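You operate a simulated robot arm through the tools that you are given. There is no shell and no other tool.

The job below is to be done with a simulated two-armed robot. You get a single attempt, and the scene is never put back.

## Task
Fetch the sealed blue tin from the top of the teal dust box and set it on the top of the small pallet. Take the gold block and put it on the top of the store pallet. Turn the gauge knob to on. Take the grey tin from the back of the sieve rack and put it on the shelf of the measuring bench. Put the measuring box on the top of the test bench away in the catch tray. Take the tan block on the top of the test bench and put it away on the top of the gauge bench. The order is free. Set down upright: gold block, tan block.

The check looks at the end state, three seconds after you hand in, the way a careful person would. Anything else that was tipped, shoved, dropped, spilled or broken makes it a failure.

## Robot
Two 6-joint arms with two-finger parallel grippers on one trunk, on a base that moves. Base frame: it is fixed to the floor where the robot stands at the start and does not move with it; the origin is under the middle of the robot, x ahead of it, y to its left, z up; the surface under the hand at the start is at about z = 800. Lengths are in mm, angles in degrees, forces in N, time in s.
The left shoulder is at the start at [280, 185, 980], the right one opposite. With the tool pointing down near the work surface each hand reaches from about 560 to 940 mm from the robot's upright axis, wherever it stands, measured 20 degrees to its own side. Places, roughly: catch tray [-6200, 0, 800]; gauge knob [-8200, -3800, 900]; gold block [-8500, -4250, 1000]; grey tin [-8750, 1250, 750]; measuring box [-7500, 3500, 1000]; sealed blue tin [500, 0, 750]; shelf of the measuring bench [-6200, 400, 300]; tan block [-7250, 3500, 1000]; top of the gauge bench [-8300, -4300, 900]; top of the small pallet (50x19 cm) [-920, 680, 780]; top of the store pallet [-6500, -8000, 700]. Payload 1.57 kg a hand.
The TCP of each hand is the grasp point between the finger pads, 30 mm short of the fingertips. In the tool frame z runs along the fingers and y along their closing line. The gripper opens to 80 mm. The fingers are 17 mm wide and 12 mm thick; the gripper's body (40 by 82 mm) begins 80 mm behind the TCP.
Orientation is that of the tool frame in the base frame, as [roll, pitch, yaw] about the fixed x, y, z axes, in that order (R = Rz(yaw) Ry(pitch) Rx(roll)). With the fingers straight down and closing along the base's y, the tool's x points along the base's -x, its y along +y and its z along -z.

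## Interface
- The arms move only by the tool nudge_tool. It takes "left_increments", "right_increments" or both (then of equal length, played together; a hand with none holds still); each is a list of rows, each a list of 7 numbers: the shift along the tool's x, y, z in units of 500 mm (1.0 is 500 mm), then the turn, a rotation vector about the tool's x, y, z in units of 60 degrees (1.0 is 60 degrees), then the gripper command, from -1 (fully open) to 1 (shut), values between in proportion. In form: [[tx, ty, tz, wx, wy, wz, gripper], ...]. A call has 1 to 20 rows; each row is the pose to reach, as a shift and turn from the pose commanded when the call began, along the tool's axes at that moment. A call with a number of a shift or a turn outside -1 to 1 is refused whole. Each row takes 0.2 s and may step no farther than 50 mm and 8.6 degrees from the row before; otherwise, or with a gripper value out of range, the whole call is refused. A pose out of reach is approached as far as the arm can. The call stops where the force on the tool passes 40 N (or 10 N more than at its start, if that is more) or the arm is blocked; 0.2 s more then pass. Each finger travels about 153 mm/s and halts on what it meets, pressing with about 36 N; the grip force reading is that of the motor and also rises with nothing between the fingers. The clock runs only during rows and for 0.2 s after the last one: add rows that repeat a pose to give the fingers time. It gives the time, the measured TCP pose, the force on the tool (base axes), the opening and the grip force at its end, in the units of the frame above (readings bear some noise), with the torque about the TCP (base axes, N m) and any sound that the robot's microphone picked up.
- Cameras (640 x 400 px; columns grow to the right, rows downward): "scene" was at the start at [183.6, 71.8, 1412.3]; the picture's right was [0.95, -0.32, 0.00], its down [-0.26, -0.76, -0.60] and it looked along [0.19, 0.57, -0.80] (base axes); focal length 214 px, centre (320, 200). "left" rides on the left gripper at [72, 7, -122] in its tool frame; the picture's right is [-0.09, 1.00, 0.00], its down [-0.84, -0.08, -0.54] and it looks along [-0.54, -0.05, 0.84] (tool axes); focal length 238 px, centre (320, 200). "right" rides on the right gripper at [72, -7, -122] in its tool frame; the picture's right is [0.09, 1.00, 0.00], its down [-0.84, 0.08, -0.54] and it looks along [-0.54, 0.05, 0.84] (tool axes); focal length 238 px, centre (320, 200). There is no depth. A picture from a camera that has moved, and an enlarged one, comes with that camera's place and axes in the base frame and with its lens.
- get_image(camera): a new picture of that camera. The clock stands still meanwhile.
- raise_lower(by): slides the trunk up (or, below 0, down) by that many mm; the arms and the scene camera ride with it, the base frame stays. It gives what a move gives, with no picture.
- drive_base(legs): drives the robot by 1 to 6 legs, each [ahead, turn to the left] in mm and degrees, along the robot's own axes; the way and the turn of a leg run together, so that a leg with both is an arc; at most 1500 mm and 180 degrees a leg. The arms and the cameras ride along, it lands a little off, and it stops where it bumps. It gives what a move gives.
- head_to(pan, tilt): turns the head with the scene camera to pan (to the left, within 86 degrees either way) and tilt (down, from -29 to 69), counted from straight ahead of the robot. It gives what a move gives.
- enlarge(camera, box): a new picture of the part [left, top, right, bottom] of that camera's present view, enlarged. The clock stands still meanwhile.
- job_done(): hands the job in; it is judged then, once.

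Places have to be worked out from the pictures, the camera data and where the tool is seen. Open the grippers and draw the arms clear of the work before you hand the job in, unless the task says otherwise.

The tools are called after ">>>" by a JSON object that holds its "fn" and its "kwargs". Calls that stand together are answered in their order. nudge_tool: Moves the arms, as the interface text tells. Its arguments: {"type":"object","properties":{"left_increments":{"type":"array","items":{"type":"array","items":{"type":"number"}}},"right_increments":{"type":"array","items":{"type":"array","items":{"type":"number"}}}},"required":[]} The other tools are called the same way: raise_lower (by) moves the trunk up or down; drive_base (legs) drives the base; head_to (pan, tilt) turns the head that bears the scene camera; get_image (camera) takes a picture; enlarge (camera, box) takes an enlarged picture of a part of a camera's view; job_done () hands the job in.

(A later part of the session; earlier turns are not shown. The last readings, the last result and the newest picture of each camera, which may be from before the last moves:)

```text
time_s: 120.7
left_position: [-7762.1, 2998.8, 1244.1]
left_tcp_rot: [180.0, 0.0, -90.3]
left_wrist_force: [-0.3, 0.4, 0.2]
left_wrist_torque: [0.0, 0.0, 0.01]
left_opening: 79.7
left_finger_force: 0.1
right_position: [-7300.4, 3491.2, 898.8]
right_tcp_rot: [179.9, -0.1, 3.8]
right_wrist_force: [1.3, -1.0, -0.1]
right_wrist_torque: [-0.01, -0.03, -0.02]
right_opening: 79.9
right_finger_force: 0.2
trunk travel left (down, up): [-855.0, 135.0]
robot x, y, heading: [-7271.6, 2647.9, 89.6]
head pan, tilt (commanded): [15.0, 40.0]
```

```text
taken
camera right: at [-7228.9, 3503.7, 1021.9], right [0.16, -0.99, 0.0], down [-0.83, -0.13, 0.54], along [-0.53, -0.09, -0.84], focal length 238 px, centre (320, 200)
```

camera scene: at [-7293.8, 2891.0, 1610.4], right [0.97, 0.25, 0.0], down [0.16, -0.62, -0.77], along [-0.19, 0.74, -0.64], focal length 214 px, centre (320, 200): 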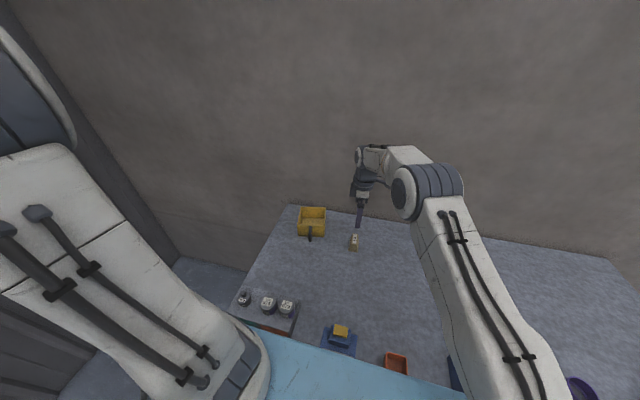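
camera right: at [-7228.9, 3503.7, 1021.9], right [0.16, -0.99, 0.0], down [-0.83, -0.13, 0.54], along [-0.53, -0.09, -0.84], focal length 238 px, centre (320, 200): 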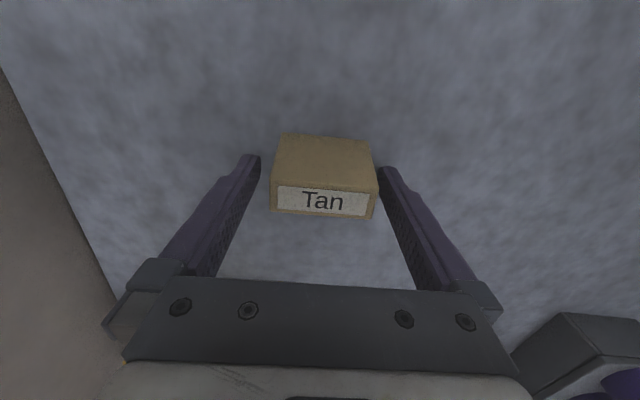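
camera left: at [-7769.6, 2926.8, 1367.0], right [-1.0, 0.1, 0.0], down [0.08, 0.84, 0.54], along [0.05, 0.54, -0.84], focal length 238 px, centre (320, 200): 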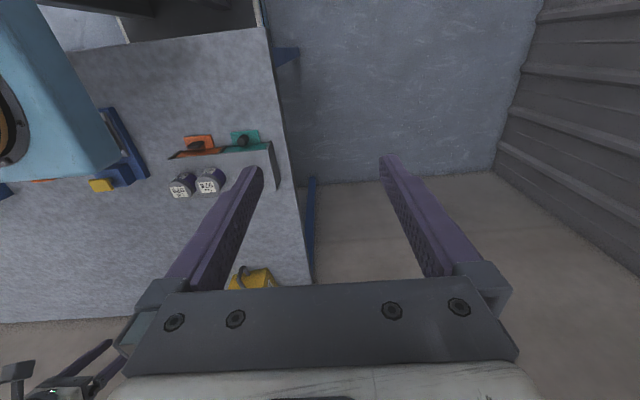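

Good alignment; close the right gripper on the block.

>>> {"fn": "nudge_tool", "kwargs": {"right_increments": [[0, 0, 0, 0, 0, 0, -0.6], [0, 0, 0, 0, 0, 0, -0.4], [0, 0, 0, 0, 0, 0, 0.2], [0, 0, 0, 0, 0, 0, 1], [0, 0, 0, 0, 0, 0, 1]]}}

>>> {"fn": "get_image", "kwargs": {"camera": "right"}}

```text
time_s: 121.8
left_position: [-7762.3, 2998.7, 1244.7]
left_tcp_rot: [179.9, -0.1, -90.3]
left_wrist_force: [-0.5, 0.3, -0.8]
left_wrist_torque: [0.02, 0.04, 0.01]
left_opening: 80.0
left_finger_force: 0.1
right_position: [-7300.3, 3490.1, 899.7]
right_tcp_rot: [-179.9, 0.0, 3.8]
right_wrist_force: [-0.5, -0.6, -0.2]
right_wrist_torque: [-0.01, -0.01, 0.0]
right_opening: 59.3
right_finger_force: 35.8
trunk travel left (down, up): [-855.0, 135.0]
robot x, y, heading: [-7271.8, 2647.6, 89.8]
head pan, tilt (commanded): [15.0, 40.0]
```

```text
taken
camera right: at [-7228.9, 3503.7, 1022.3], right [0.16, -0.99, 0.0], down [-0.83, -0.13, 0.54], along [-0.53, -0.09, -0.84], focal length 238 px, centre (320, 200)
```

right: 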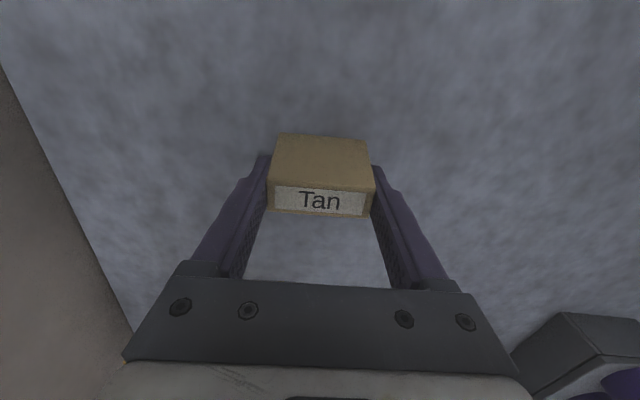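

Block gripped (59 mm). Lift it 180 mm and bring it back and to the right, out of the left arm's way.

>>> {"fn": "nudge_tool", "kwargs": {"right_increments": [[0, 0, -0.09, 0, 0, 0, 1], [0, 0, -0.18, 0, 0, 0, 1], [0, 0, -0.27, 0, 0, 0, 1], [0, 0, -0.36, 0, 0, 0, 1], [0.037, 0.0856, -0.36, 0, 0, 0, 1], [0.074, 0.171, -0.36, 0, 0, 0, 1], [0.111, 0.257, -0.36, 0, 0, 0, 1], [0.149, 0.342, -0.36, 0, 0, 0, 1], [0.186, 0.428, -0.36, 0, 0, 0, 1], [0.223, 0.513, -0.36, 0, 0, 0, 1], [0.26, 0.599, -0.36, 0, 0, 0, 1], [0.26, 0.599, -0.36, 0, 0, 0, 1]]}}

>>> {"fn": "get_image", "kwargs": {"camera": "right"}}

>>> {"fn": "get_image", "kwargs": {"camera": "scene"}}

```text
time_s: 124.5
left_position: [-7762.3, 2999.7, 1244.8]
left_tcp_rot: [180.0, 0.0, -90.4]
left_wrist_force: [0.3, 1.3, 0.6]
left_wrist_torque: [0.01, -0.02, -0.02]
left_opening: 80.0
left_finger_force: 0.0
right_position: [-7148.2, 3199.5, 1080.9]
right_tcp_rot: [-179.9, 0.0, 3.8]
right_wrist_force: [1.2, -0.8, -0.5]
right_wrist_torque: [-0.01, 0.01, 0.01]
right_opening: 59.2
right_finger_force: 36.1
trunk travel left (down, up): [-855.0, 135.0]
robot x, y, heading: [-7274.1, 2645.1, 89.7]
head pan, tilt (commanded): [15.0, 40.0]
```

```text
taken
camera right: at [-7077.0, 3211.1, 1203.6], right [0.16, -0.99, 0.0], down [-0.83, -0.13, 0.54], along [-0.54, -0.09, -0.84], focal length 238 px, centre (320, 200)
```

right: 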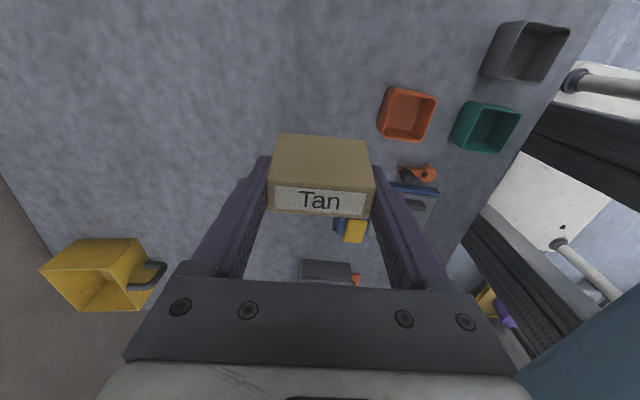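

```text
taken
camera scene: at [-7293.6, 2890.6, 1610.4], right [0.97, 0.25, 0.0], down [0.16, -0.62, -0.77], along [-0.19, 0.74, -0.64], focal length 214 px, centre (320, 200)
```

scene: 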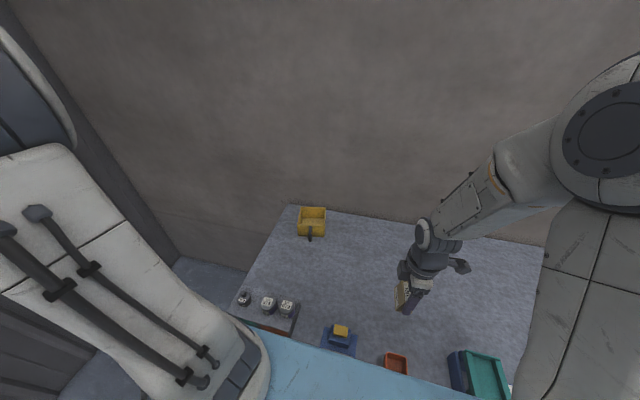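

The block is held safely. Now the left hand: bring it over the bench toward the box, turning 11° to match the box's yaw.

>>> {"fn": "nudge_tool", "kwargs": {"left_increments": [[-0.072, -0.046, 0.017, 0, 0, -0.027, -1], [-0.143, -0.092, 0.034, 0, 0, -0.054, -1], [-0.215, -0.138, 0.051, 0, 0, -0.081, -1], [-0.287, -0.185, 0.068, 0, 0, -0.109, -1], [-0.358, -0.231, 0.086, 0, 0, -0.136, -1], [-0.43, -0.277, 0.103, 0, 0, -0.163, -1], [-0.502, -0.323, 0.12, 0, 0, -0.19, -1], [-0.502, -0.323, 0.12, 0, 0, -0.19, -1]]}}

>>> {"fn": "get_image", "kwargs": {"camera": "left"}}

>>> {"fn": "get_image", "kwargs": {"camera": "scene"}}

```text
time_s: 126.2
left_position: [-7597.6, 3250.8, 1183.4]
left_tcp_rot: [180.0, 0.0, -78.9]
left_wrist_force: [0.3, 0.4, 0.9]
left_wrist_torque: [0.01, 0.0, -0.02]
left_opening: 80.2
left_finger_force: 0.0
right_position: [-7148.6, 3199.4, 1080.2]
right_tcp_rot: [179.9, 0.1, 3.7]
right_wrist_force: [-0.5, 0.1, 0.3]
right_wrist_torque: [0.01, -0.02, 0.02]
right_opening: 59.0
right_finger_force: 35.8
trunk travel left (down, up): [-855.0, 135.0]
robot x, y, heading: [-7277.2, 2643.3, 89.8]
head pan, tilt (commanded): [15.0, 40.0]
```

```text
taken
camera left: at [-7590.6, 3177.9, 1305.3], right [-0.99, -0.1, 0.0], down [-0.09, 0.84, 0.54], along [-0.06, 0.54, -0.84], focal length 238 px, centre (320, 200)
```

left: 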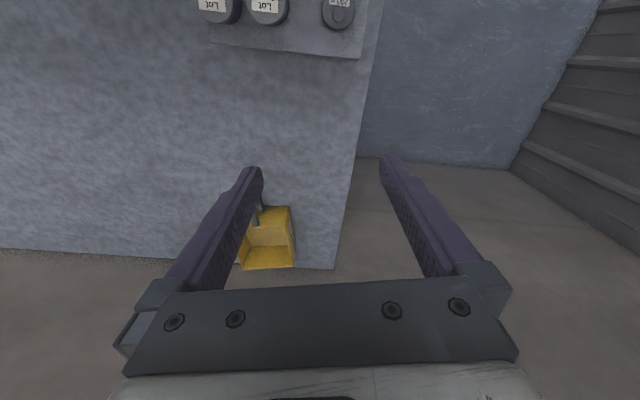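

```text
taken
camera scene: at [-7293.6, 2891.4, 1610.3], right [0.97, 0.25, 0.0], down [0.16, -0.62, -0.77], along [-0.19, 0.74, -0.64], focal length 214 px, centre (320, 200)
```

scene: 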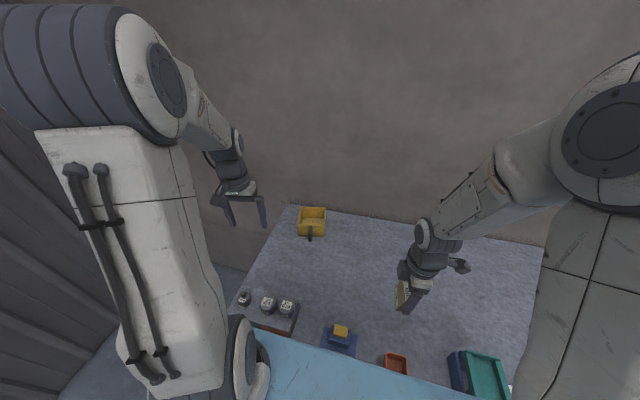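

Move the left hand on to just in front/above the box's right wall while leaning it 25°.

>>> {"fn": "nudge_tool", "kwargs": {"left_increments": [[-0.0563, -0.0546, 0.0294, 0, -0.0595, 0, -1], [-0.1126, -0.1091, 0.0589, 0, -0.119, 0, -1], [-0.1689, -0.1637, 0.0883, 0, -0.1786, 0, -1], [-0.2251, -0.2183, 0.1177, 0, -0.2381, 0, -1], [-0.2814, -0.2729, 0.1471, 0, -0.2976, 0, -1], [-0.3377, -0.3274, 0.1766, 0, -0.3571, 0, -1], [-0.394, -0.382, 0.206, 0, -0.4167, 0, -1], [-0.394, -0.382, 0.206, 0, -0.4167, 0, -1]]}}

>>> {"fn": "get_image", "kwargs": {"camera": "left"}}

>>> {"fn": "get_image", "kwargs": {"camera": "scene"}}

```text
time_s: 128.1
left_position: [-7449.7, 3481.1, 1082.6]
left_tcp_rot: [180.0, 25.0, -78.9]
left_wrist_force: [0.7, -0.2, 0.4]
left_wrist_torque: [-0.02, 0.0, -0.02]
left_opening: 80.0
left_finger_force: 0.0
right_position: [-7148.4, 3200.2, 1080.2]
right_tcp_rot: [180.0, 0.0, 3.8]
right_wrist_force: [0.5, -0.2, -0.7]
right_wrist_torque: [-0.05, 0.02, -0.01]
right_opening: 59.2
right_finger_force: 36.2
trunk travel left (down, up): [-855.0, 135.0]
robot x, y, heading: [-7269.9, 2647.0, 89.3]
head pan, tilt (commanded): [15.0, 40.0]
```

```text
taken
camera left: at [-7432.8, 3364.1, 1162.6], right [-0.99, -0.11, 0.04], down [-0.03, 0.53, 0.84], along [-0.11, 0.84, -0.53], focal length 238 px, centre (320, 200)
```

left: 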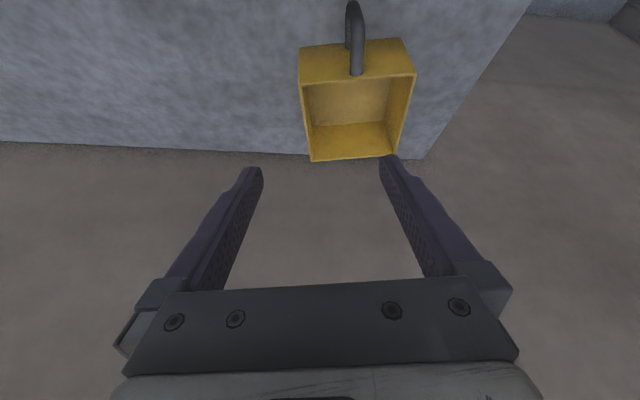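

```text
taken
camera scene: at [-7293.5, 2891.3, 1610.3], right [0.97, 0.25, 0.0], down [0.16, -0.62, -0.77], along [-0.19, 0.74, -0.64], focal length 214 px, centre (320, 200)
```

scene: 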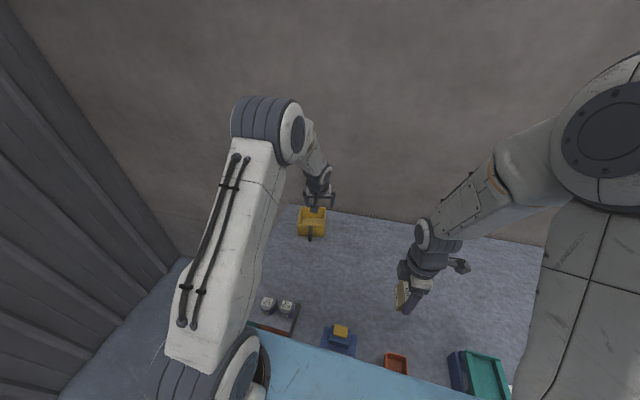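

Enlarge to measure the box rim.

>>> {"fn": "enlarge", "kwargs": {"camera": "left", "box": [280, 0, 440, 180]}}

```text
2.22 times, centred on (360, 90) of left
camera zoom: at [-7432.8, 3364.1, 1162.6], right [-0.99, -0.11, 0.04], down [-0.03, 0.53, 0.84], along [-0.11, 0.84, -0.53], focal length 530 px, centre (231, 444)
```

zoom: 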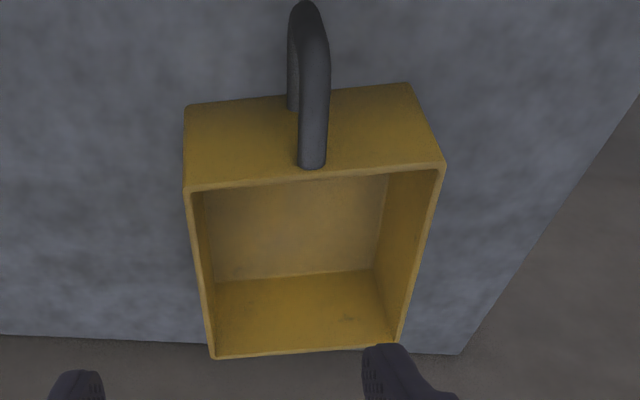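

The right wall runs from (−7437, 3504) to (−7458, 3616), rim z≈938. I position the left hand astride that wall, just above the rim, then check.

>>> {"fn": "nudge_tool", "kwargs": {"left_increments": [[-0.0586, -0.0143, 0.0604, 0, 0, 0, -1], [-0.1172, -0.0286, 0.1208, 0, 0, 0, -1], [-0.0845, -0.0286, 0.191, 0, 0, 0, -1], [-0.0518, -0.0286, 0.2612, 0, 0, 0, -1], [-0.0518, -0.0286, 0.2612, 0, 0, 0, -1]]}}

>>> {"fn": "get_image", "kwargs": {"camera": "left"}}

```text
time_s: 129.2
left_position: [-7450.4, 3559.8, 973.3]
left_tcp_rot: [-180.0, 25.0, -78.9]
left_wrist_force: [-0.7, -0.1, 0.2]
left_wrist_torque: [-0.02, -0.01, -0.03]
left_opening: 79.8
left_finger_force: 0.1
right_position: [-7148.9, 3199.9, 1081.3]
right_tcp_rot: [179.8, 0.1, 3.7]
right_wrist_force: [0.1, -0.1, 0.4]
right_wrist_torque: [-0.01, 0.01, 0.02]
right_opening: 59.3
right_finger_force: 35.8
trunk travel left (down, up): [-855.0, 135.0]
robot x, y, heading: [-7270.2, 2648.2, 89.7]
head pan, tilt (commanded): [15.0, 40.0]
```

```text
taken
camera left: at [-7434.7, 3443.1, 1053.4], right [-0.99, -0.11, 0.04], down [-0.03, 0.53, 0.84], along [-0.11, 0.84, -0.53], focal length 238 px, centre (320, 200)
```

left: 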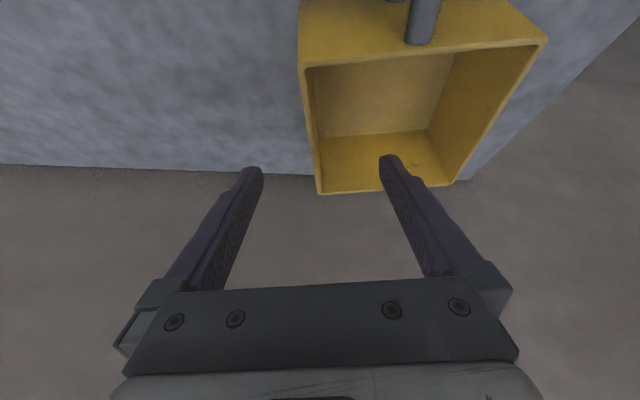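

Aligned: the wall lies midway between the fingers. Descend 44 mm so the pads straddle the wall.

>>> {"fn": "nudge_tool", "kwargs": {"left_increments": [[0.0186, 0, 0.0399, 0, 0, 0, -1], [0.0372, 0, 0.0798, 0, 0, 0, -1], [0.0372, 0, 0.0798, 0, 0, 0, -1]]}}

>>> {"fn": "get_image", "kwargs": {"camera": "left"}}

```text
time_s: 130.1
left_position: [-7450.4, 3560.1, 930.4]
left_tcp_rot: [-180.0, 24.9, -78.9]
left_wrist_force: [0.4, 0.0, 1.3]
left_wrist_torque: [0.0, -0.03, -0.03]
left_opening: 79.6
left_finger_force: 0.0
right_position: [-7148.2, 3200.1, 1080.3]
right_tcp_rot: [180.0, 0.0, 3.8]
right_wrist_force: [0.3, 0.7, 0.4]
right_wrist_torque: [0.0, -0.01, -0.03]
right_opening: 59.0
right_finger_force: 36.2
trunk travel left (down, up): [-855.0, 135.0]
robot x, y, heading: [-7270.0, 2646.3, 89.8]
head pan, tilt (commanded): [15.0, 40.0]
```

```text
taken
camera left: at [-7435.0, 3443.5, 1009.6], right [-0.99, -0.11, 0.04], down [-0.03, 0.53, 0.84], along [-0.11, 0.84, -0.53], focal length 238 px, centre (320, 200)
```

left: 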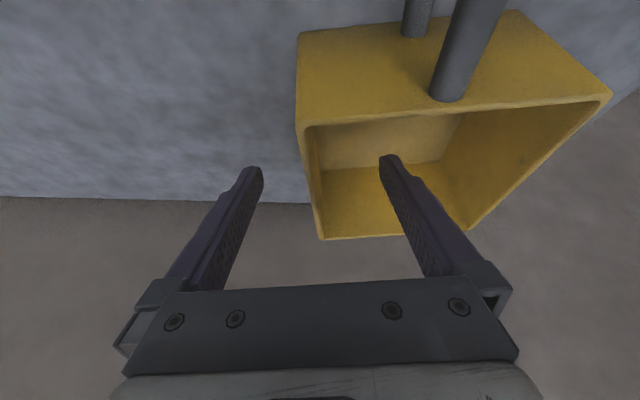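

The wall is between the pads. Close the left gripper.

>>> {"fn": "nudge_tool", "kwargs": {"left_increments": [[0, 0, 0, 0, 0, 0, -0.3], [0, 0, 0, 0, 0, 0, 0.4], [0, 0, 0, 0, 0, 0, 0.8], [0, 0, 0, 0, 0, 0, 1], [0, 0, 0, 0, 0, 0, 1], [0, 0, 0, 0, 0, 0, 1]]}}

>>> {"fn": "get_image", "kwargs": {"camera": "left"}}

```text
time_s: 131.4
left_position: [-7450.4, 3559.4, 929.9]
left_tcp_rot: [-180.0, 25.0, -78.9]
left_wrist_force: [0.1, 0.5, 0.3]
left_wrist_torque: [0.17, 0.05, 0.0]
left_opening: 3.9
left_finger_force: 24.7
right_position: [-7148.7, 3200.4, 1081.0]
right_tcp_rot: [-179.9, 0.0, 3.8]
right_wrist_force: [-0.7, -0.5, 0.3]
right_wrist_torque: [-0.01, 0.01, -0.02]
right_opening: 59.3
right_finger_force: 36.5
trunk travel left (down, up): [-855.0, 135.0]
robot x, y, heading: [-7272.0, 2646.3, 89.7]
head pan, tilt (commanded): [15.0, 40.0]
```

```text
taken
camera left: at [-7435.0, 3443.3, 1009.8], right [-0.99, -0.11, 0.04], down [-0.03, 0.53, 0.84], along [-0.11, 0.84, -0.53], focal length 238 px, centre (320, 200)
```

left: 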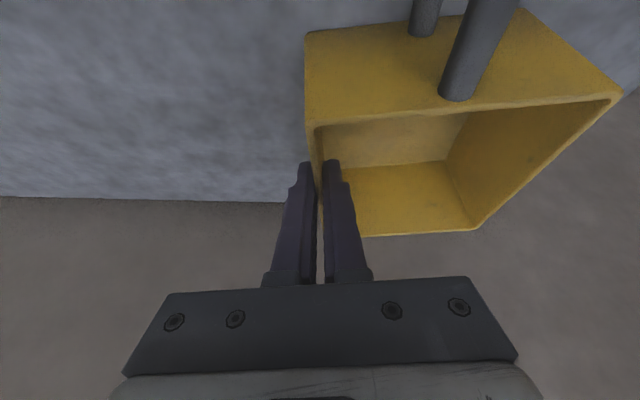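

Wall gripped (3.9 mm). Lift a little and check how the box hangs.

>>> {"fn": "nudge_tool", "kwargs": {"left_increments": [[-0.0085, 0, -0.0181, 0, 0, 0, 1], [-0.0211, 0, -0.0453, 0, 0, 0, 1], [-0.0338, 0, -0.0725, 0, 0, 0, 1], [-0.0338, 0, -0.0725, 0, 0, 0, 1]]}}

>>> {"fn": "get_image", "kwargs": {"camera": "left"}}

>>> {"fn": "enlarge", "kwargs": {"camera": "scene", "box": [270, 160, 370, 250]}}

```text
time_s: 132.4
left_position: [-7451.8, 3559.0, 970.8]
left_tcp_rot: [180.0, 25.0, -78.9]
left_wrist_force: [-0.4, -0.1, -1.7]
left_wrist_torque: [-0.02, -0.13, -0.02]
left_opening: 3.7
left_finger_force: 24.5
right_position: [-7149.9, 3199.4, 1080.7]
right_tcp_rot: [179.9, 0.0, 3.8]
right_wrist_force: [-0.8, -1.0, -1.0]
right_wrist_torque: [0.01, 0.01, 0.0]
right_opening: 58.9
right_finger_force: 35.7
trunk travel left (down, up): [-855.0, 135.0]
robot x, y, heading: [-7271.2, 2646.3, 89.7]
head pan, tilt (commanded): [15.0, 40.0]
```

```text
taken
camera left: at [-7435.3, 3443.7, 1050.7], right [-0.99, -0.11, 0.04], down [-0.03, 0.54, 0.84], along [-0.11, 0.84, -0.53], focal length 238 px, centre (320, 200)
```

left: 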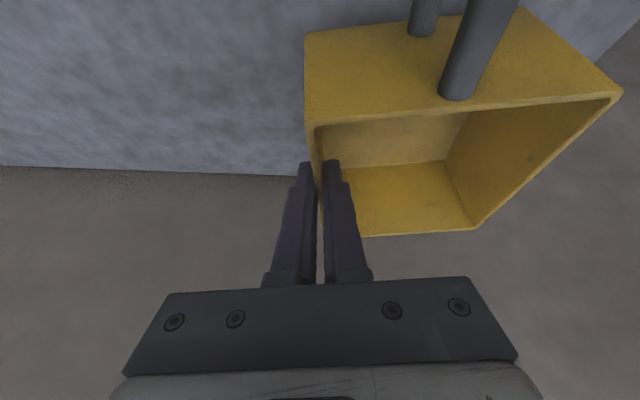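

```text
4.44 times, centred on (320, 205) of scene
camera zoom: at [-7293.7, 2891.1, 1610.4], right [0.97, 0.25, 0.0], down [0.16, -0.62, -0.77], along [-0.19, 0.74, -0.64], focal length 953 px, centre (320, 178)
```

zoom: 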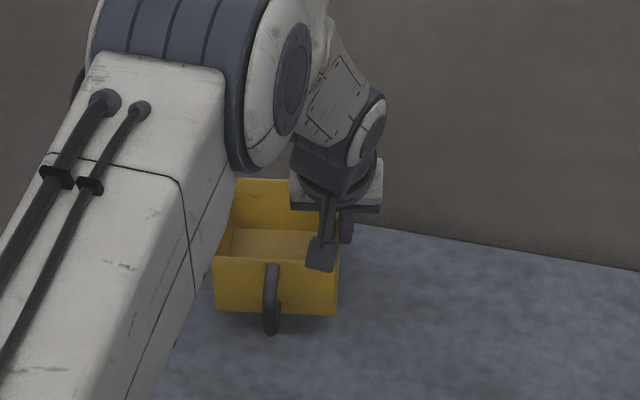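

The box hangs level (≈170 g). Lift it 120 mm more and draw it back toward the robot.

>>> {"fn": "nudge_tool", "kwargs": {"left_increments": [[-0.0338, 0, -0.0725, 0, 0, 0, 1], [-0.0676, 0, -0.1451, 0, 0, 0, 1], [-0.1014, 0, -0.2176, 0, 0, 0, 1], [-0.0252, 0.0165, -0.2531, 0, 0, 0, 1], [0.0511, 0.033, -0.2887, 0, 0, 0, 1], [0.1273, 0.0495, -0.3242, 0, 0, 0, 1], [0.2035, 0.066, -0.3598, 0, 0, 0, 1], [0.2797, 0.0825, -0.3953, 0, 0, 0, 1], [0.356, 0.099, -0.4309, 0, 0, 0, 1], [0.4322, 0.1155, -0.4664, 0, 0, 0, 1], [0.4322, 0.1155, -0.4664, 0, 0, 0, 1]]}}

>>> {"fn": "get_image", "kwargs": {"camera": "scene"}}

>>> {"fn": "get_image", "kwargs": {"camera": "left"}}

```text
time_s: 134.8
left_position: [-7452.3, 3264.0, 1092.6]
left_tcp_rot: [180.0, 24.8, -78.9]
left_wrist_force: [0.2, 0.4, -1.1]
left_wrist_torque: [0.01, -0.11, 0.03]
left_opening: 3.7
left_finger_force: 24.3
left hand out of reach, approached as far as the arm can: row 10, 11
right_position: [-7149.9, 3200.5, 1081.2]
right_tcp_rot: [180.0, 0.0, 3.8]
right_wrist_force: [-0.8, 0.1, 0.0]
right_wrist_torque: [0.01, -0.01, -0.04]
right_opening: 59.1
right_finger_force: 35.7
trunk travel left (down, up): [-855.0, 135.0]
robot x, y, heading: [-7272.6, 2649.9, 89.6]
head pan, tilt (commanded): [15.0, 40.0]
```

```text
taken
camera scene: at [-7293.7, 2890.8, 1610.4], right [0.97, 0.25, 0.0], down [0.16, -0.62, -0.77], along [-0.19, 0.74, -0.64], focal length 214 px, centre (320, 200)
```

scene: 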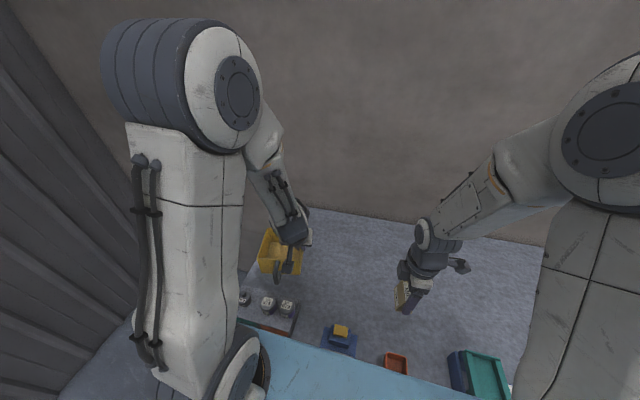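

```text
taken
camera left: at [-7435.6, 3148.8, 1173.6], right [-0.99, -0.11, 0.04], down [-0.03, 0.54, 0.84], along [-0.11, 0.84, -0.54], focal length 238 px, centre (320, 200)
```

left: 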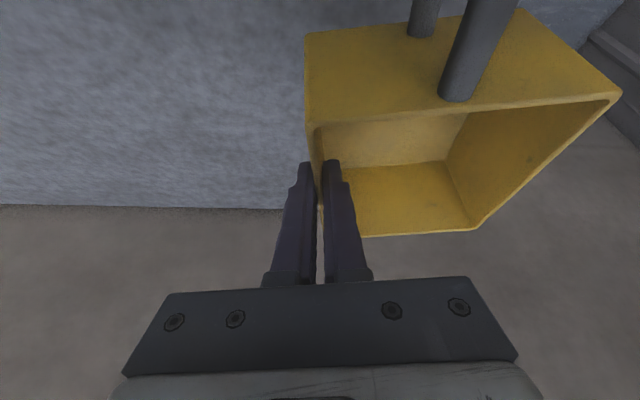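

Both items are held. I back away from the bench 350 mm, then turn right and drive east around the cart.

>>> {"fn": "drive_base", "kwargs": {"legs": [[-350, 0]]}}

>>> {"fn": "get_image", "kwargs": {"camera": "scene"}}

```text
time_s: 137.1
left_position: [-7456.2, 2918.5, 1092.2]
left_tcp_rot: [179.9, 24.8, -78.5]
left_wrist_force: [0.0, -1.0, -1.9]
left_wrist_torque: [-0.01, -0.1, 0.01]
left_opening: 3.7
left_finger_force: 24.4
right_position: [-7153.4, 2855.5, 1080.7]
right_tcp_rot: [179.9, 0.0, 4.1]
right_wrist_force: [0.5, -0.1, -0.4]
right_wrist_torque: [-0.03, 0.01, 0.01]
right_opening: 59.0
right_finger_force: 36.9
trunk travel left (down, up): [-855.0, 135.0]
robot x, y, heading: [-7270.5, 2300.3, 90.3]
head pan, tilt (commanded): [15.0, 40.0]
```

```text
taken
camera scene: at [-7296.2, 2545.5, 1610.3], right [0.97, 0.26, 0.0], down [0.17, -0.62, -0.77], along [-0.2, 0.74, -0.64], focal length 214 px, centre (320, 200)
```

scene: 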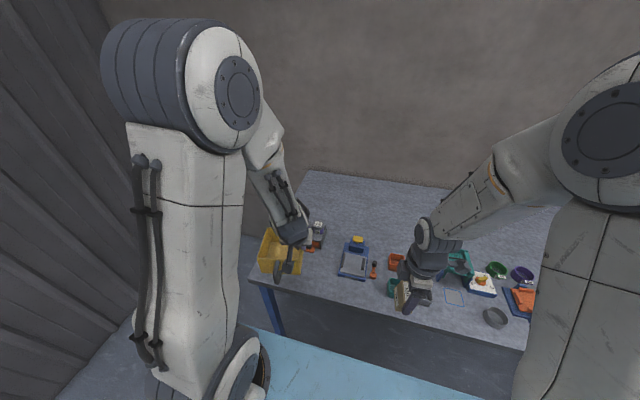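

The bench items are untouched. Turn right ~102° and look along the way.

>>> {"fn": "drive_base", "kwargs": {"legs": [[0, -102]]}}

>>> {"fn": "head_to", "kwargs": {"pan": 0, "tilt": 30}}

>>> {"fn": "get_image", "kwargs": {"camera": "scene"}}

>>> {"fn": "head_to", "kwargs": {"pan": -60, "tilt": 35}}

>>> {"fn": "get_image", "kwargs": {"camera": "scene"}}

```text
time_s: 141.8
left_position: [-6632.9, 2360.9, 1094.0]
left_tcp_rot: [-180.0, 24.8, -179.8]
left_wrist_force: [0.3, -0.5, -1.0]
left_wrist_torque: [-0.08, -0.03, -0.02]
left_opening: 3.8
left_finger_force: 24.8
right_position: [-6754.0, 2075.0, 1080.3]
right_tcp_rot: [179.9, 0.0, -97.1]
right_wrist_force: [0.4, 0.1, 0.0]
right_wrist_torque: [0.0, 0.01, -0.01]
right_opening: 59.1
right_finger_force: 35.7
trunk travel left (down, up): [-855.0, 135.0]
robot x, y, heading: [-7272.3, 2302.4, -11.2]
head pan, tilt (commanded): [15.0, 40.0]
```

```text
time_s: 142.5
left_position: [-6633.5, 2361.1, 1094.6]
left_tcp_rot: [180.0, 24.9, -179.7]
left_wrist_force: [0.5, -0.3, -2.1]
left_wrist_torque: [-0.12, 0.01, 0.02]
left_opening: 3.7
left_finger_force: 24.5
right_position: [-6754.4, 2075.2, 1080.7]
right_tcp_rot: [179.9, 0.1, -97.1]
right_wrist_force: [-0.4, -0.3, -0.1]
right_wrist_torque: [0.02, 0.02, -0.03]
right_opening: 59.2
right_finger_force: 35.8
trunk travel left (down, up): [-855.0, 135.0]
robot x, y, heading: [-7272.1, 2303.1, -11.2]
head pan, tilt (commanded): [0.0, 30.0]
```

```text
taken
camera scene: at [-7028.0, 2254.5, 1625.7], right [-0.19, -0.98, 0.0], down [-0.49, 0.1, -0.87], along [0.85, -0.17, -0.5], focal length 214 px, centre (320, 200)
```

scene: 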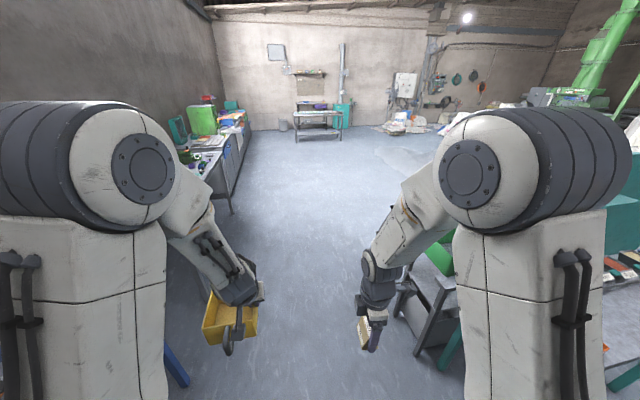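

```text
time_s: 143.8
left_position: [-6632.0, 2360.8, 1093.8]
left_tcp_rot: [-180.0, 24.8, -179.7]
left_wrist_force: [-0.9, -0.3, -2.4]
left_wrist_torque: [-0.09, 0.0, 0.02]
left_opening: 3.7
left_finger_force: 24.7
right_position: [-6753.7, 2075.6, 1081.8]
right_tcp_rot: [179.9, 0.0, -97.0]
right_wrist_force: [-0.4, -0.4, -0.4]
right_wrist_torque: [-0.02, 0.02, 0.0]
right_opening: 59.2
right_finger_force: 36.3
trunk travel left (down, up): [-855.0, 135.0]
robot x, y, heading: [-7274.1, 2302.8, -11.5]
head pan, tilt (commanded): [-60.0, 35.0]
```

```text
taken
camera scene: at [-7088.2, 2188.6, 1617.9], right [-0.95, -0.32, 0.0], down [-0.19, 0.54, -0.82], along [0.27, -0.78, -0.57], focal length 214 px, centre (320, 200)
```

scene: 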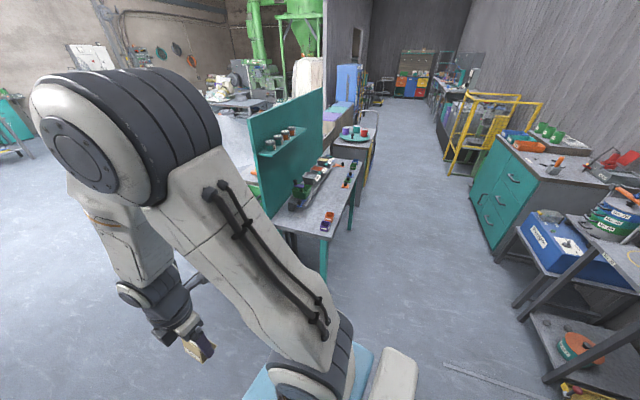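

The way east is clear (cart at y<1470 on the right). Drive on to about (−5350, 1900), then turn south.

>>> {"fn": "drive_base", "kwargs": {"legs": [[980, 0], [980, 0], [0, -79]]}}

>>> {"fn": "head_to", "kwargs": {"pan": -40, "tilt": 35}}

>>> {"fn": "get_image", "kwargs": {"camera": "scene"}}

>>> {"fn": "head_to", "kwargs": {"pan": 0, "tilt": 35}}

>>> {"fn": "get_image", "kwargs": {"camera": "scene"}}

```text
time_s: 157.0
left_position: [-5185.8, 1295.0, 1093.0]
left_tcp_rot: [180.0, 24.8, 100.8]
left_wrist_force: [0.1, -0.4, -1.5]
left_wrist_torque: [-0.01, 0.14, -0.02]
left_opening: 3.5
left_finger_force: 24.4
right_position: [-5488.2, 1362.2, 1080.6]
right_tcp_rot: [-180.0, 0.0, -176.4]
right_wrist_force: [-0.3, 0.5, -0.5]
right_wrist_torque: [-0.01, -0.01, 0.02]
right_opening: 59.0
right_finger_force: 36.4
trunk travel left (down, up): [-855.0, 135.0]
robot x, y, heading: [-5362.8, 1914.7, -90.8]
head pan, tilt (commanded): [-60.0, 35.0]
```

```text
time_s: 157.8
left_position: [-5184.9, 1295.8, 1093.1]
left_tcp_rot: [-179.9, 24.7, 100.9]
left_wrist_force: [-0.1, -1.1, -2.0]
left_wrist_torque: [-0.04, 0.1, -0.01]
left_opening: 3.8
left_finger_force: 24.5
right_position: [-5489.1, 1362.5, 1080.2]
right_tcp_rot: [179.8, 0.0, -176.3]
right_wrist_force: [0.1, 0.2, -0.1]
right_wrist_torque: [-0.03, 0.02, 0.02]
right_opening: 59.2
right_finger_force: 35.7
trunk travel left (down, up): [-855.0, 135.0]
robot x, y, heading: [-5364.0, 1916.6, -90.5]
head pan, tilt (commanded): [-40.0, 35.0]
```

```text
taken
camera scene: at [-5421.2, 1688.6, 1617.9], right [-0.76, 0.65, 0.0], down [0.37, 0.44, -0.82], along [-0.53, -0.62, -0.57], focal length 214 px, centre (320, 200)
```

scene: 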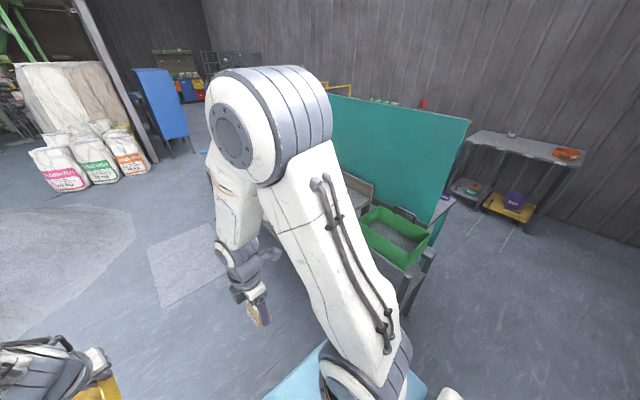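

```text
time_s: 158.9
left_position: [-5186.2, 1295.2, 1092.4]
left_tcp_rot: [-180.0, 24.7, 100.9]
left_wrist_force: [0.2, -0.3, -1.9]
left_wrist_torque: [-0.05, 0.1, -0.02]
left_opening: 4.0
left_finger_force: 24.6
right_position: [-5487.8, 1361.6, 1081.8]
right_tcp_rot: [180.0, 0.0, -176.5]
right_wrist_force: [0.8, 0.3, -0.6]
right_wrist_torque: [0.01, 0.01, 0.03]
right_opening: 59.1
right_finger_force: 36.2
trunk travel left (down, up): [-855.0, 135.0]
robot x, y, heading: [-5359.8, 1913.9, -90.9]
head pan, tilt (commanded): [0.0, 35.0]
```

```text
taken
camera scene: at [-5364.8, 1667.3, 1617.9], right [-1.0, 0.01, 0.0], down [0.01, 0.57, -0.82], along [-0.01, -0.82, -0.57], focal length 214 px, centre (320, 200)
```

scene: 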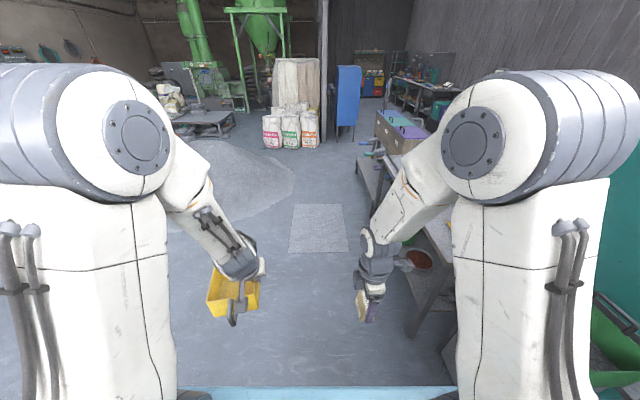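

I zoom on the floor patch ahead and on the measuring bench.

>>> {"fn": "enlarge", "kwargs": {"camera": "scene", "box": [240, 180, 480, 320]}}

```text
2.67 times, centred on (360, 250) of scene
camera zoom: at [-5364.8, 1667.3, 1617.9], right [-1.0, 0.01, 0.0], down [0.01, 0.57, -0.82], along [-0.01, -0.82, -0.57], focal length 572 px, centre (213, 67)
```

zoom: 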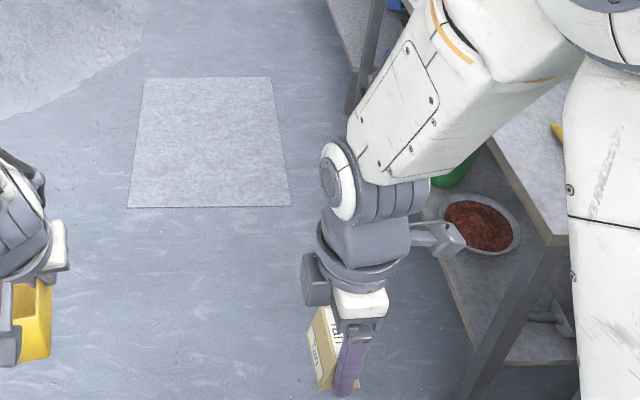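

The patch is a flat mat; I stay beside it. Drive south to y≈540 and turn to face the measuring bench (west).

>>> {"fn": "drive_base", "kwargs": {"legs": [[1374, 0], [0, -89]]}}

>>> {"fn": "head_to", "kwargs": {"pan": 15, "tilt": 40}}

>>> {"fn": "get_image", "kwargs": {"camera": "scene"}}

>>> {"fn": "get_image", "kwargs": {"camera": "left"}}

```text
time_s: 169.6
left_position: [-5977.8, 353.2, 1093.1]
left_tcp_rot: [-179.9, 24.8, 11.6]
left_wrist_force: [0.5, 0.8, -2.4]
left_wrist_torque: [0.12, 0.04, 0.04]
left_opening: 3.5
left_finger_force: 24.6
right_position: [-5915.7, 658.7, 1080.7]
right_tcp_rot: [180.0, 0.0, 94.3]
right_wrist_force: [-0.1, 0.0, 0.1]
right_wrist_torque: [0.03, -0.02, -0.01]
right_opening: 59.2
right_finger_force: 35.6
trunk travel left (down, up): [-855.0, 135.0]
robot x, y, heading: [-5360.7, 539.3, -179.7]
head pan, tilt (commanded): [0.0, 35.0]
```

```text
time_s: 170.3
left_position: [-5978.5, 353.8, 1092.8]
left_tcp_rot: [-180.0, 24.7, 11.8]
left_wrist_force: [-0.5, 0.2, -2.6]
left_wrist_torque: [0.14, 0.02, -0.02]
left_opening: 3.7
left_finger_force: 24.2
right_position: [-5915.7, 657.3, 1080.6]
right_tcp_rot: [179.9, 0.0, 94.4]
right_wrist_force: [0.0, -0.3, -0.5]
right_wrist_torque: [0.01, 0.01, 0.01]
right_opening: 59.1
right_finger_force: 35.6
trunk travel left (down, up): [-855.0, 135.0]
robot x, y, heading: [-5365.6, 539.1, -179.7]
head pan, tilt (commanded): [15.0, 40.0]
```

```text
taken
camera scene: at [-5604.6, 517.9, 1610.4], right [-0.26, 0.97, 0.0], down [0.62, 0.17, -0.77], along [-0.74, -0.2, -0.64], focal length 214 px, centre (320, 200)
```

scene: 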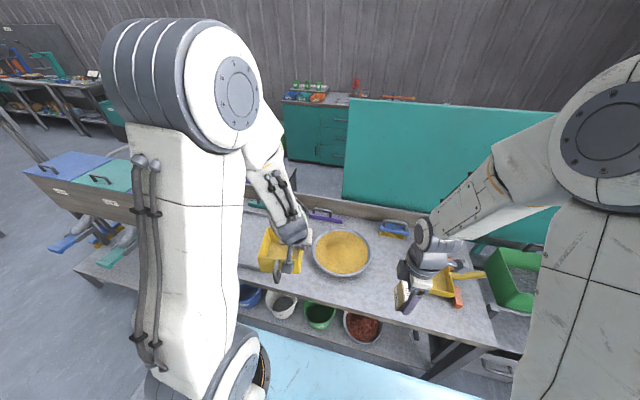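

```text
taken
camera left: at [-5863.2, 370.9, 1173.6], right [0.12, -0.99, 0.04], down [-0.54, -0.03, 0.84], along [-0.83, -0.12, -0.54], focal length 238 px, centre (320, 200)
```

left: 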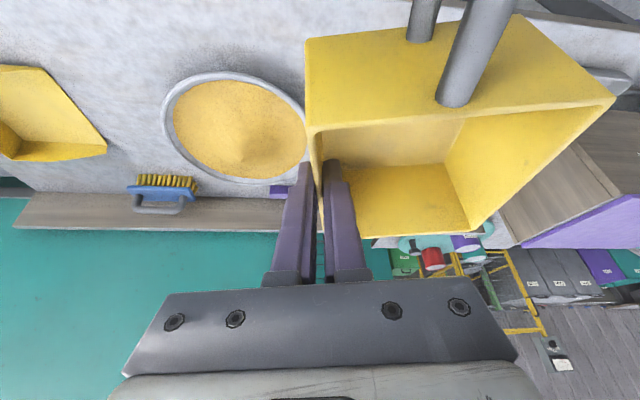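

The bowl of powder is next to the tray. I move the left hand (box high above everything) sideways to hover over the tray zone.

>>> {"fn": "nudge_tool", "kwargs": {"left_increments": [[-0.054, 0.0734, 0.0251, 0, 0, 0, 1], [-0.108, 0.1469, 0.0503, 0, 0, 0, 1], [-0.162, 0.2203, 0.0754, 0, 0, 0, 1], [-0.216, 0.2937, 0.1006, 0, 0, 0, 1], [-0.27, 0.3671, 0.1257, 0, 0, 0, 1], [-0.324, 0.4406, 0.1509, 0, 0, 0, 1], [-0.378, 0.514, 0.176, 0, 0, 0, 1], [-0.378, 0.514, 0.176, 0, 0, 0, 1]]}}

>>> {"fn": "get_image", "kwargs": {"camera": "left"}}

>>> {"fn": "get_image", "kwargs": {"camera": "scene"}}

```text
time_s: 172.2
left_position: [-6130.0, 58.8, 1092.2]
left_tcp_rot: [179.9, 24.7, 11.8]
left_wrist_force: [0.2, 0.5, -2.2]
left_wrist_torque: [0.1, 0.05, 0.02]
left_opening: 3.6
left_finger_force: 24.2
left hand out of reach, approached as far as the arm can: row 2, 3
right_position: [-5916.3, 656.6, 1080.9]
right_tcp_rot: [179.9, 0.0, 94.4]
right_wrist_force: [-0.7, -0.3, 0.3]
right_wrist_torque: [0.04, 0.0, -0.01]
right_opening: 58.9
right_finger_force: 36.4
trunk travel left (down, up): [-855.0, 135.0]
robot x, y, heading: [-5363.2, 540.9, -179.6]
head pan, tilt (commanded): [15.0, 40.0]
```

```text
taken
camera left: at [-6014.5, 75.2, 1172.9], right [0.12, -0.99, 0.04], down [-0.54, -0.03, 0.84], along [-0.83, -0.12, -0.54], focal length 238 px, centre (320, 200)
```

left: 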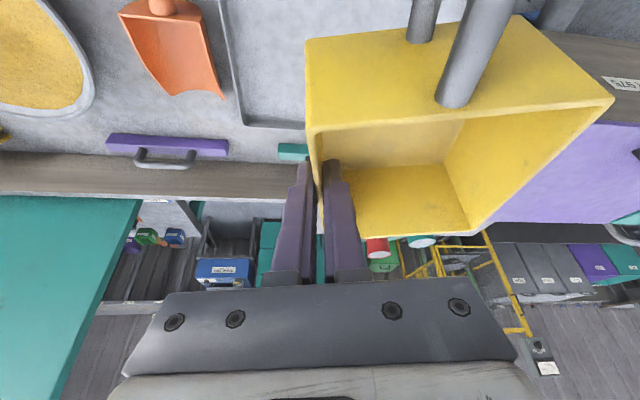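

```text
taken
camera scene: at [-5604.9, 517.5, 1610.3], right [-0.26, 0.96, 0.0], down [0.62, 0.17, -0.77], along [-0.74, -0.2, -0.64], focal length 214 px, centre (320, 200)
```

scene: 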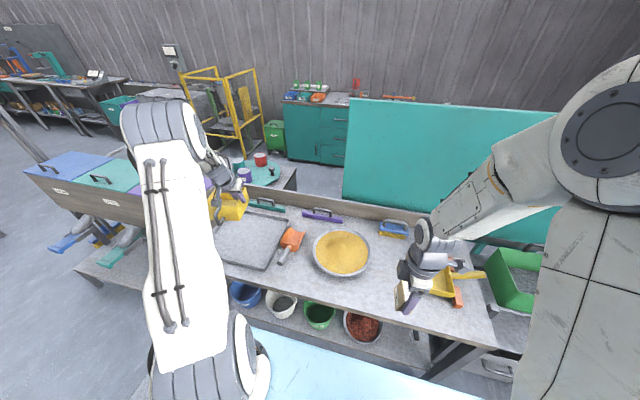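

Now the tray is visible. I enlarge it to measure.

>>> {"fn": "enlarge", "kwargs": {"camera": "scene", "box": [190, 170, 350, 290]}}

>>> {"fn": "enlarge", "kwargs": {"camera": "scene", "box": [220, 270, 460, 390]}}

```text
3.33 times, centred on (270, 230) of scene
camera zoom: at [-5604.9, 517.5, 1610.3], right [-0.26, 0.96, 0.0], down [0.62, 0.17, -0.77], along [-0.74, -0.2, -0.64], focal length 715 px, centre (487, 100)
```

zoom: 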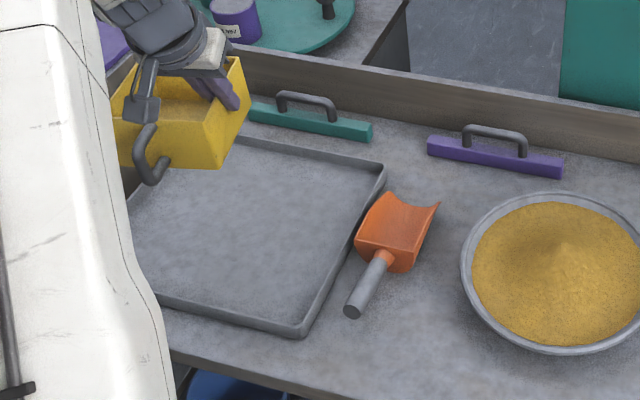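

```text
2.67 times, centred on (340, 330) of scene
camera zoom: at [-5604.9, 517.5, 1610.3], right [-0.26, 0.96, 0.0], down [0.62, 0.17, -0.77], along [-0.74, -0.2, -0.64], focal length 572 px, centre (267, -147)
```

zoom: 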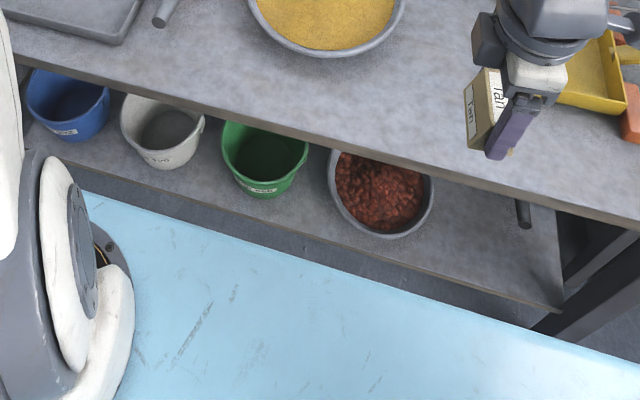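

Tray interior ≈ x −6320…−6040, y −205…140. I set the box over (−6165, −15) and lower it to ≈50 mm above the tray floor.

>>> {"fn": "nudge_tool", "kwargs": {"left_increments": [[-0.0444, 0.0086, 0.0207, 0, 0, 0, 1], [-0.0888, 0.0172, 0.0414, 0, 0, 0, 1], [-0.0564, 0.0172, 0.111, 0, 0, 0, 1], [-0.0239, 0.0172, 0.1806, 0, 0, 0, 1], [0.0085, 0.0172, 0.2502, 0, 0, 0, 1], [0.041, 0.0172, 0.3198, 0, 0, 0, 1], [0.0734, 0.0172, 0.3894, 0, 0, 0, 1], [0.0734, 0.0172, 0.3894, 0, 0, 0, 1]]}}

>>> {"fn": "get_image", "kwargs": {"camera": "left"}}

>>> {"fn": "enlarge", "kwargs": {"camera": "scene", "box": [190, 170, 350, 290]}}

```text
time_s: 173.9
left_position: [-6177.0, 41.6, 898.3]
left_tcp_rot: [-180.0, 24.8, 11.6]
left_wrist_force: [0.3, -0.1, -2.2]
left_wrist_torque: [0.08, 0.02, 0.04]
left_opening: 3.7
left_finger_force: 24.3
right_position: [-5915.5, 656.4, 1080.9]
right_tcp_rot: [179.9, 0.0, 94.4]
right_wrist_force: [-0.3, 0.2, -0.3]
right_wrist_torque: [0.01, 0.03, -0.03]
right_opening: 59.2
right_finger_force: 36.3
trunk travel left (down, up): [-855.0, 135.0]
robot x, y, heading: [-5360.2, 540.8, -179.6]
head pan, tilt (commanded): [15.0, 40.0]
```

```text
taken
camera left: at [-6061.7, 59.3, 979.6], right [0.12, -0.99, 0.04], down [-0.54, -0.03, 0.84], along [-0.83, -0.12, -0.54], focal length 238 px, centre (320, 200)
```

left: 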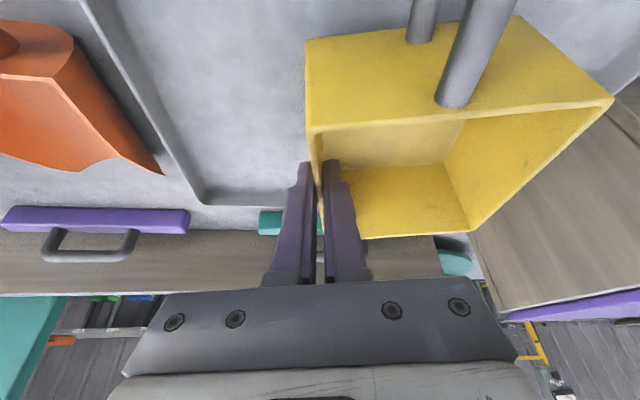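

```text
3.33 times, centred on (270, 230) of scene
camera zoom: at [-5604.9, 517.6, 1610.3], right [-0.26, 0.96, 0.0], down [0.62, 0.17, -0.77], along [-0.74, -0.2, -0.64], focal length 715 px, centre (487, 100)
```

zoom: 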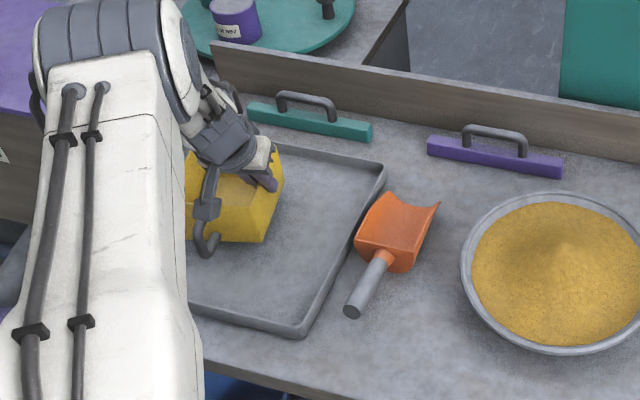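

The box is well inside the tray. Lower 40 mm, then feel for contact.

>>> {"fn": "nudge_tool", "kwargs": {"left_increments": [[0.0169, 0, 0.0363, 0, 0, 0, 1], [0.0338, 0, 0.0725, 0, 0, 0, 1], [0.0338, 0, 0.0725, 0, 0, 0, 1]]}}

>>> {"fn": "nudge_tool", "kwargs": {"left_increments": [[0.0025, 0, 0.0054, 0, 0, 0, 1], [0.0051, 0, 0.0109, 0, 0, 0, 1], [0.0051, 0, 0.0109, 0, 0, 0, 1]]}}

```text
time_s: 174.8
left_position: [-6177.9, 40.1, 862.2]
left_tcp_rot: [179.7, 25.2, 11.7]
left_wrist_force: [-7.4, -4.2, 17.3]
left_wrist_torque: [0.0, 0.13, -0.03]
left_opening: 3.4
left_finger_force: 24.3
right_position: [-5916.1, 657.5, 1081.5]
right_tcp_rot: [180.0, 0.0, 94.4]
right_wrist_force: [-0.1, -0.9, -0.6]
right_wrist_torque: [-0.01, 0.01, 0.0]
right_opening: 59.1
right_finger_force: 36.4
trunk travel left (down, up): [-855.0, 135.0]
robot x, y, heading: [-5360.3, 538.7, -179.8]
head pan, tilt (commanded): [15.0, 40.0]
```

```text
time_s: 175.6
left_position: [-6174.8, 42.1, 854.8]
left_tcp_rot: [180.0, 25.0, 11.7]
left_wrist_force: [-1.3, -1.4, 18.7]
left_wrist_torque: [0.08, -0.07, -0.04]
left_opening: 3.8
left_finger_force: 25.2
right_position: [-5915.9, 658.0, 1081.4]
right_tcp_rot: [-180.0, 0.0, 94.4]
right_wrist_force: [0.4, -0.6, -1.1]
right_wrist_torque: [-0.02, 0.0, 0.01]
right_opening: 59.1
right_finger_force: 36.3
trunk travel left (down, up): [-855.0, 135.0]
robot x, y, heading: [-5363.9, 539.3, -179.8]
head pan, tilt (commanded): [15.0, 40.0]
```

Contact came earlier (≈17 N at z≈862), and the pads slid a few mm down the wall. I look before releasing.

>>> {"fn": "get_image", "kwargs": {"camera": "left"}}

>>> {"fn": "enlarge", "kwargs": {"camera": "scene", "box": [190, 170, 350, 290]}}

```text
taken
camera left: at [-6059.6, 58.5, 935.1], right [0.12, -0.99, 0.04], down [-0.54, -0.03, 0.84], along [-0.84, -0.12, -0.54], focal length 238 px, centre (320, 200)
```

left: 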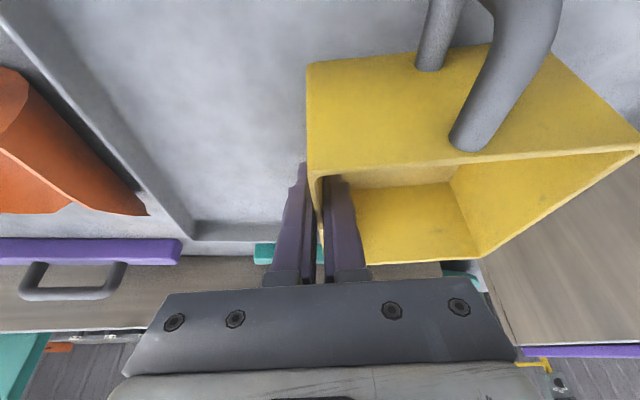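

```text
3.33 times, centred on (270, 230) of scene
camera zoom: at [-5603.6, 518.3, 1610.6], right [-0.26, 0.96, 0.0], down [0.62, 0.17, -0.77], along [-0.74, -0.2, -0.64], focal length 715 px, centre (487, 100)
```

zoom: 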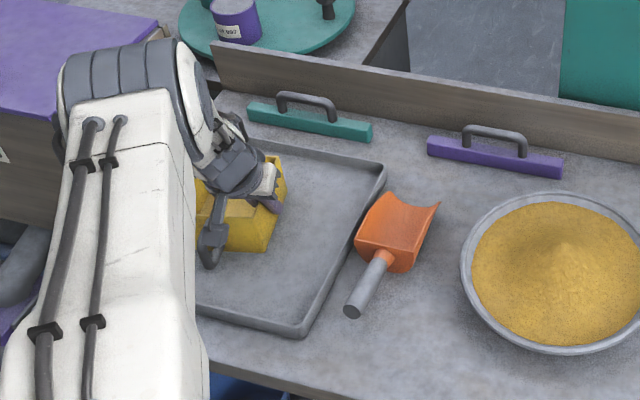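

The box seems seated in the tray. Open the left fingers gently.

>>> {"fn": "nudge_tool", "kwargs": {"left_increments": [[0, 0, 0, 0, 0, 0, 0.7], [0, 0, 0, 0, 0, 0, 0.4], [0, 0, 0, 0, 0, 0, 0.1], [0, 0, 0, 0, 0, 0, 0.1]]}}

>>> {"fn": "get_image", "kwargs": {"camera": "left"}}

```text
time_s: 176.6
left_position: [-6174.8, 41.9, 853.4]
left_tcp_rot: [180.0, 24.8, 11.8]
left_wrist_force: [0.4, -0.1, 0.9]
left_wrist_torque: [0.0, -0.02, -0.02]
left_opening: 36.1
left_finger_force: 0.0
right_position: [-5915.4, 658.0, 1080.9]
right_tcp_rot: [179.9, -0.1, 94.4]
right_wrist_force: [-0.3, 0.6, -1.1]
right_wrist_torque: [0.02, 0.02, -0.01]
right_opening: 59.4
right_finger_force: 36.5
trunk travel left (down, up): [-855.0, 135.0]
robot x, y, heading: [-5361.1, 541.7, -179.8]
head pan, tilt (commanded): [15.0, 40.0]
```

```text
taken
camera left: at [-6060.0, 58.6, 934.0], right [0.12, -0.99, 0.04], down [-0.54, -0.03, 0.84], along [-0.83, -0.12, -0.54], focal length 238 px, centre (320, 200)
```

left: 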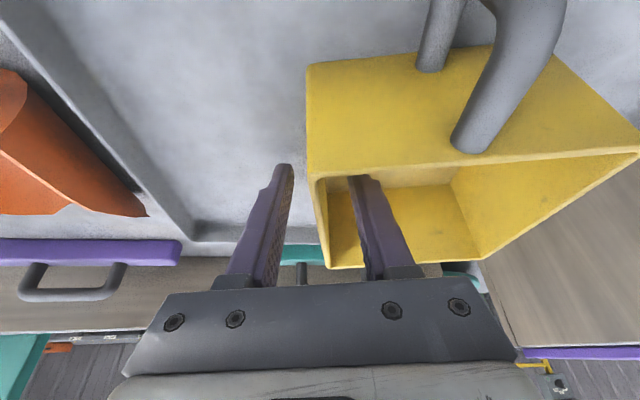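

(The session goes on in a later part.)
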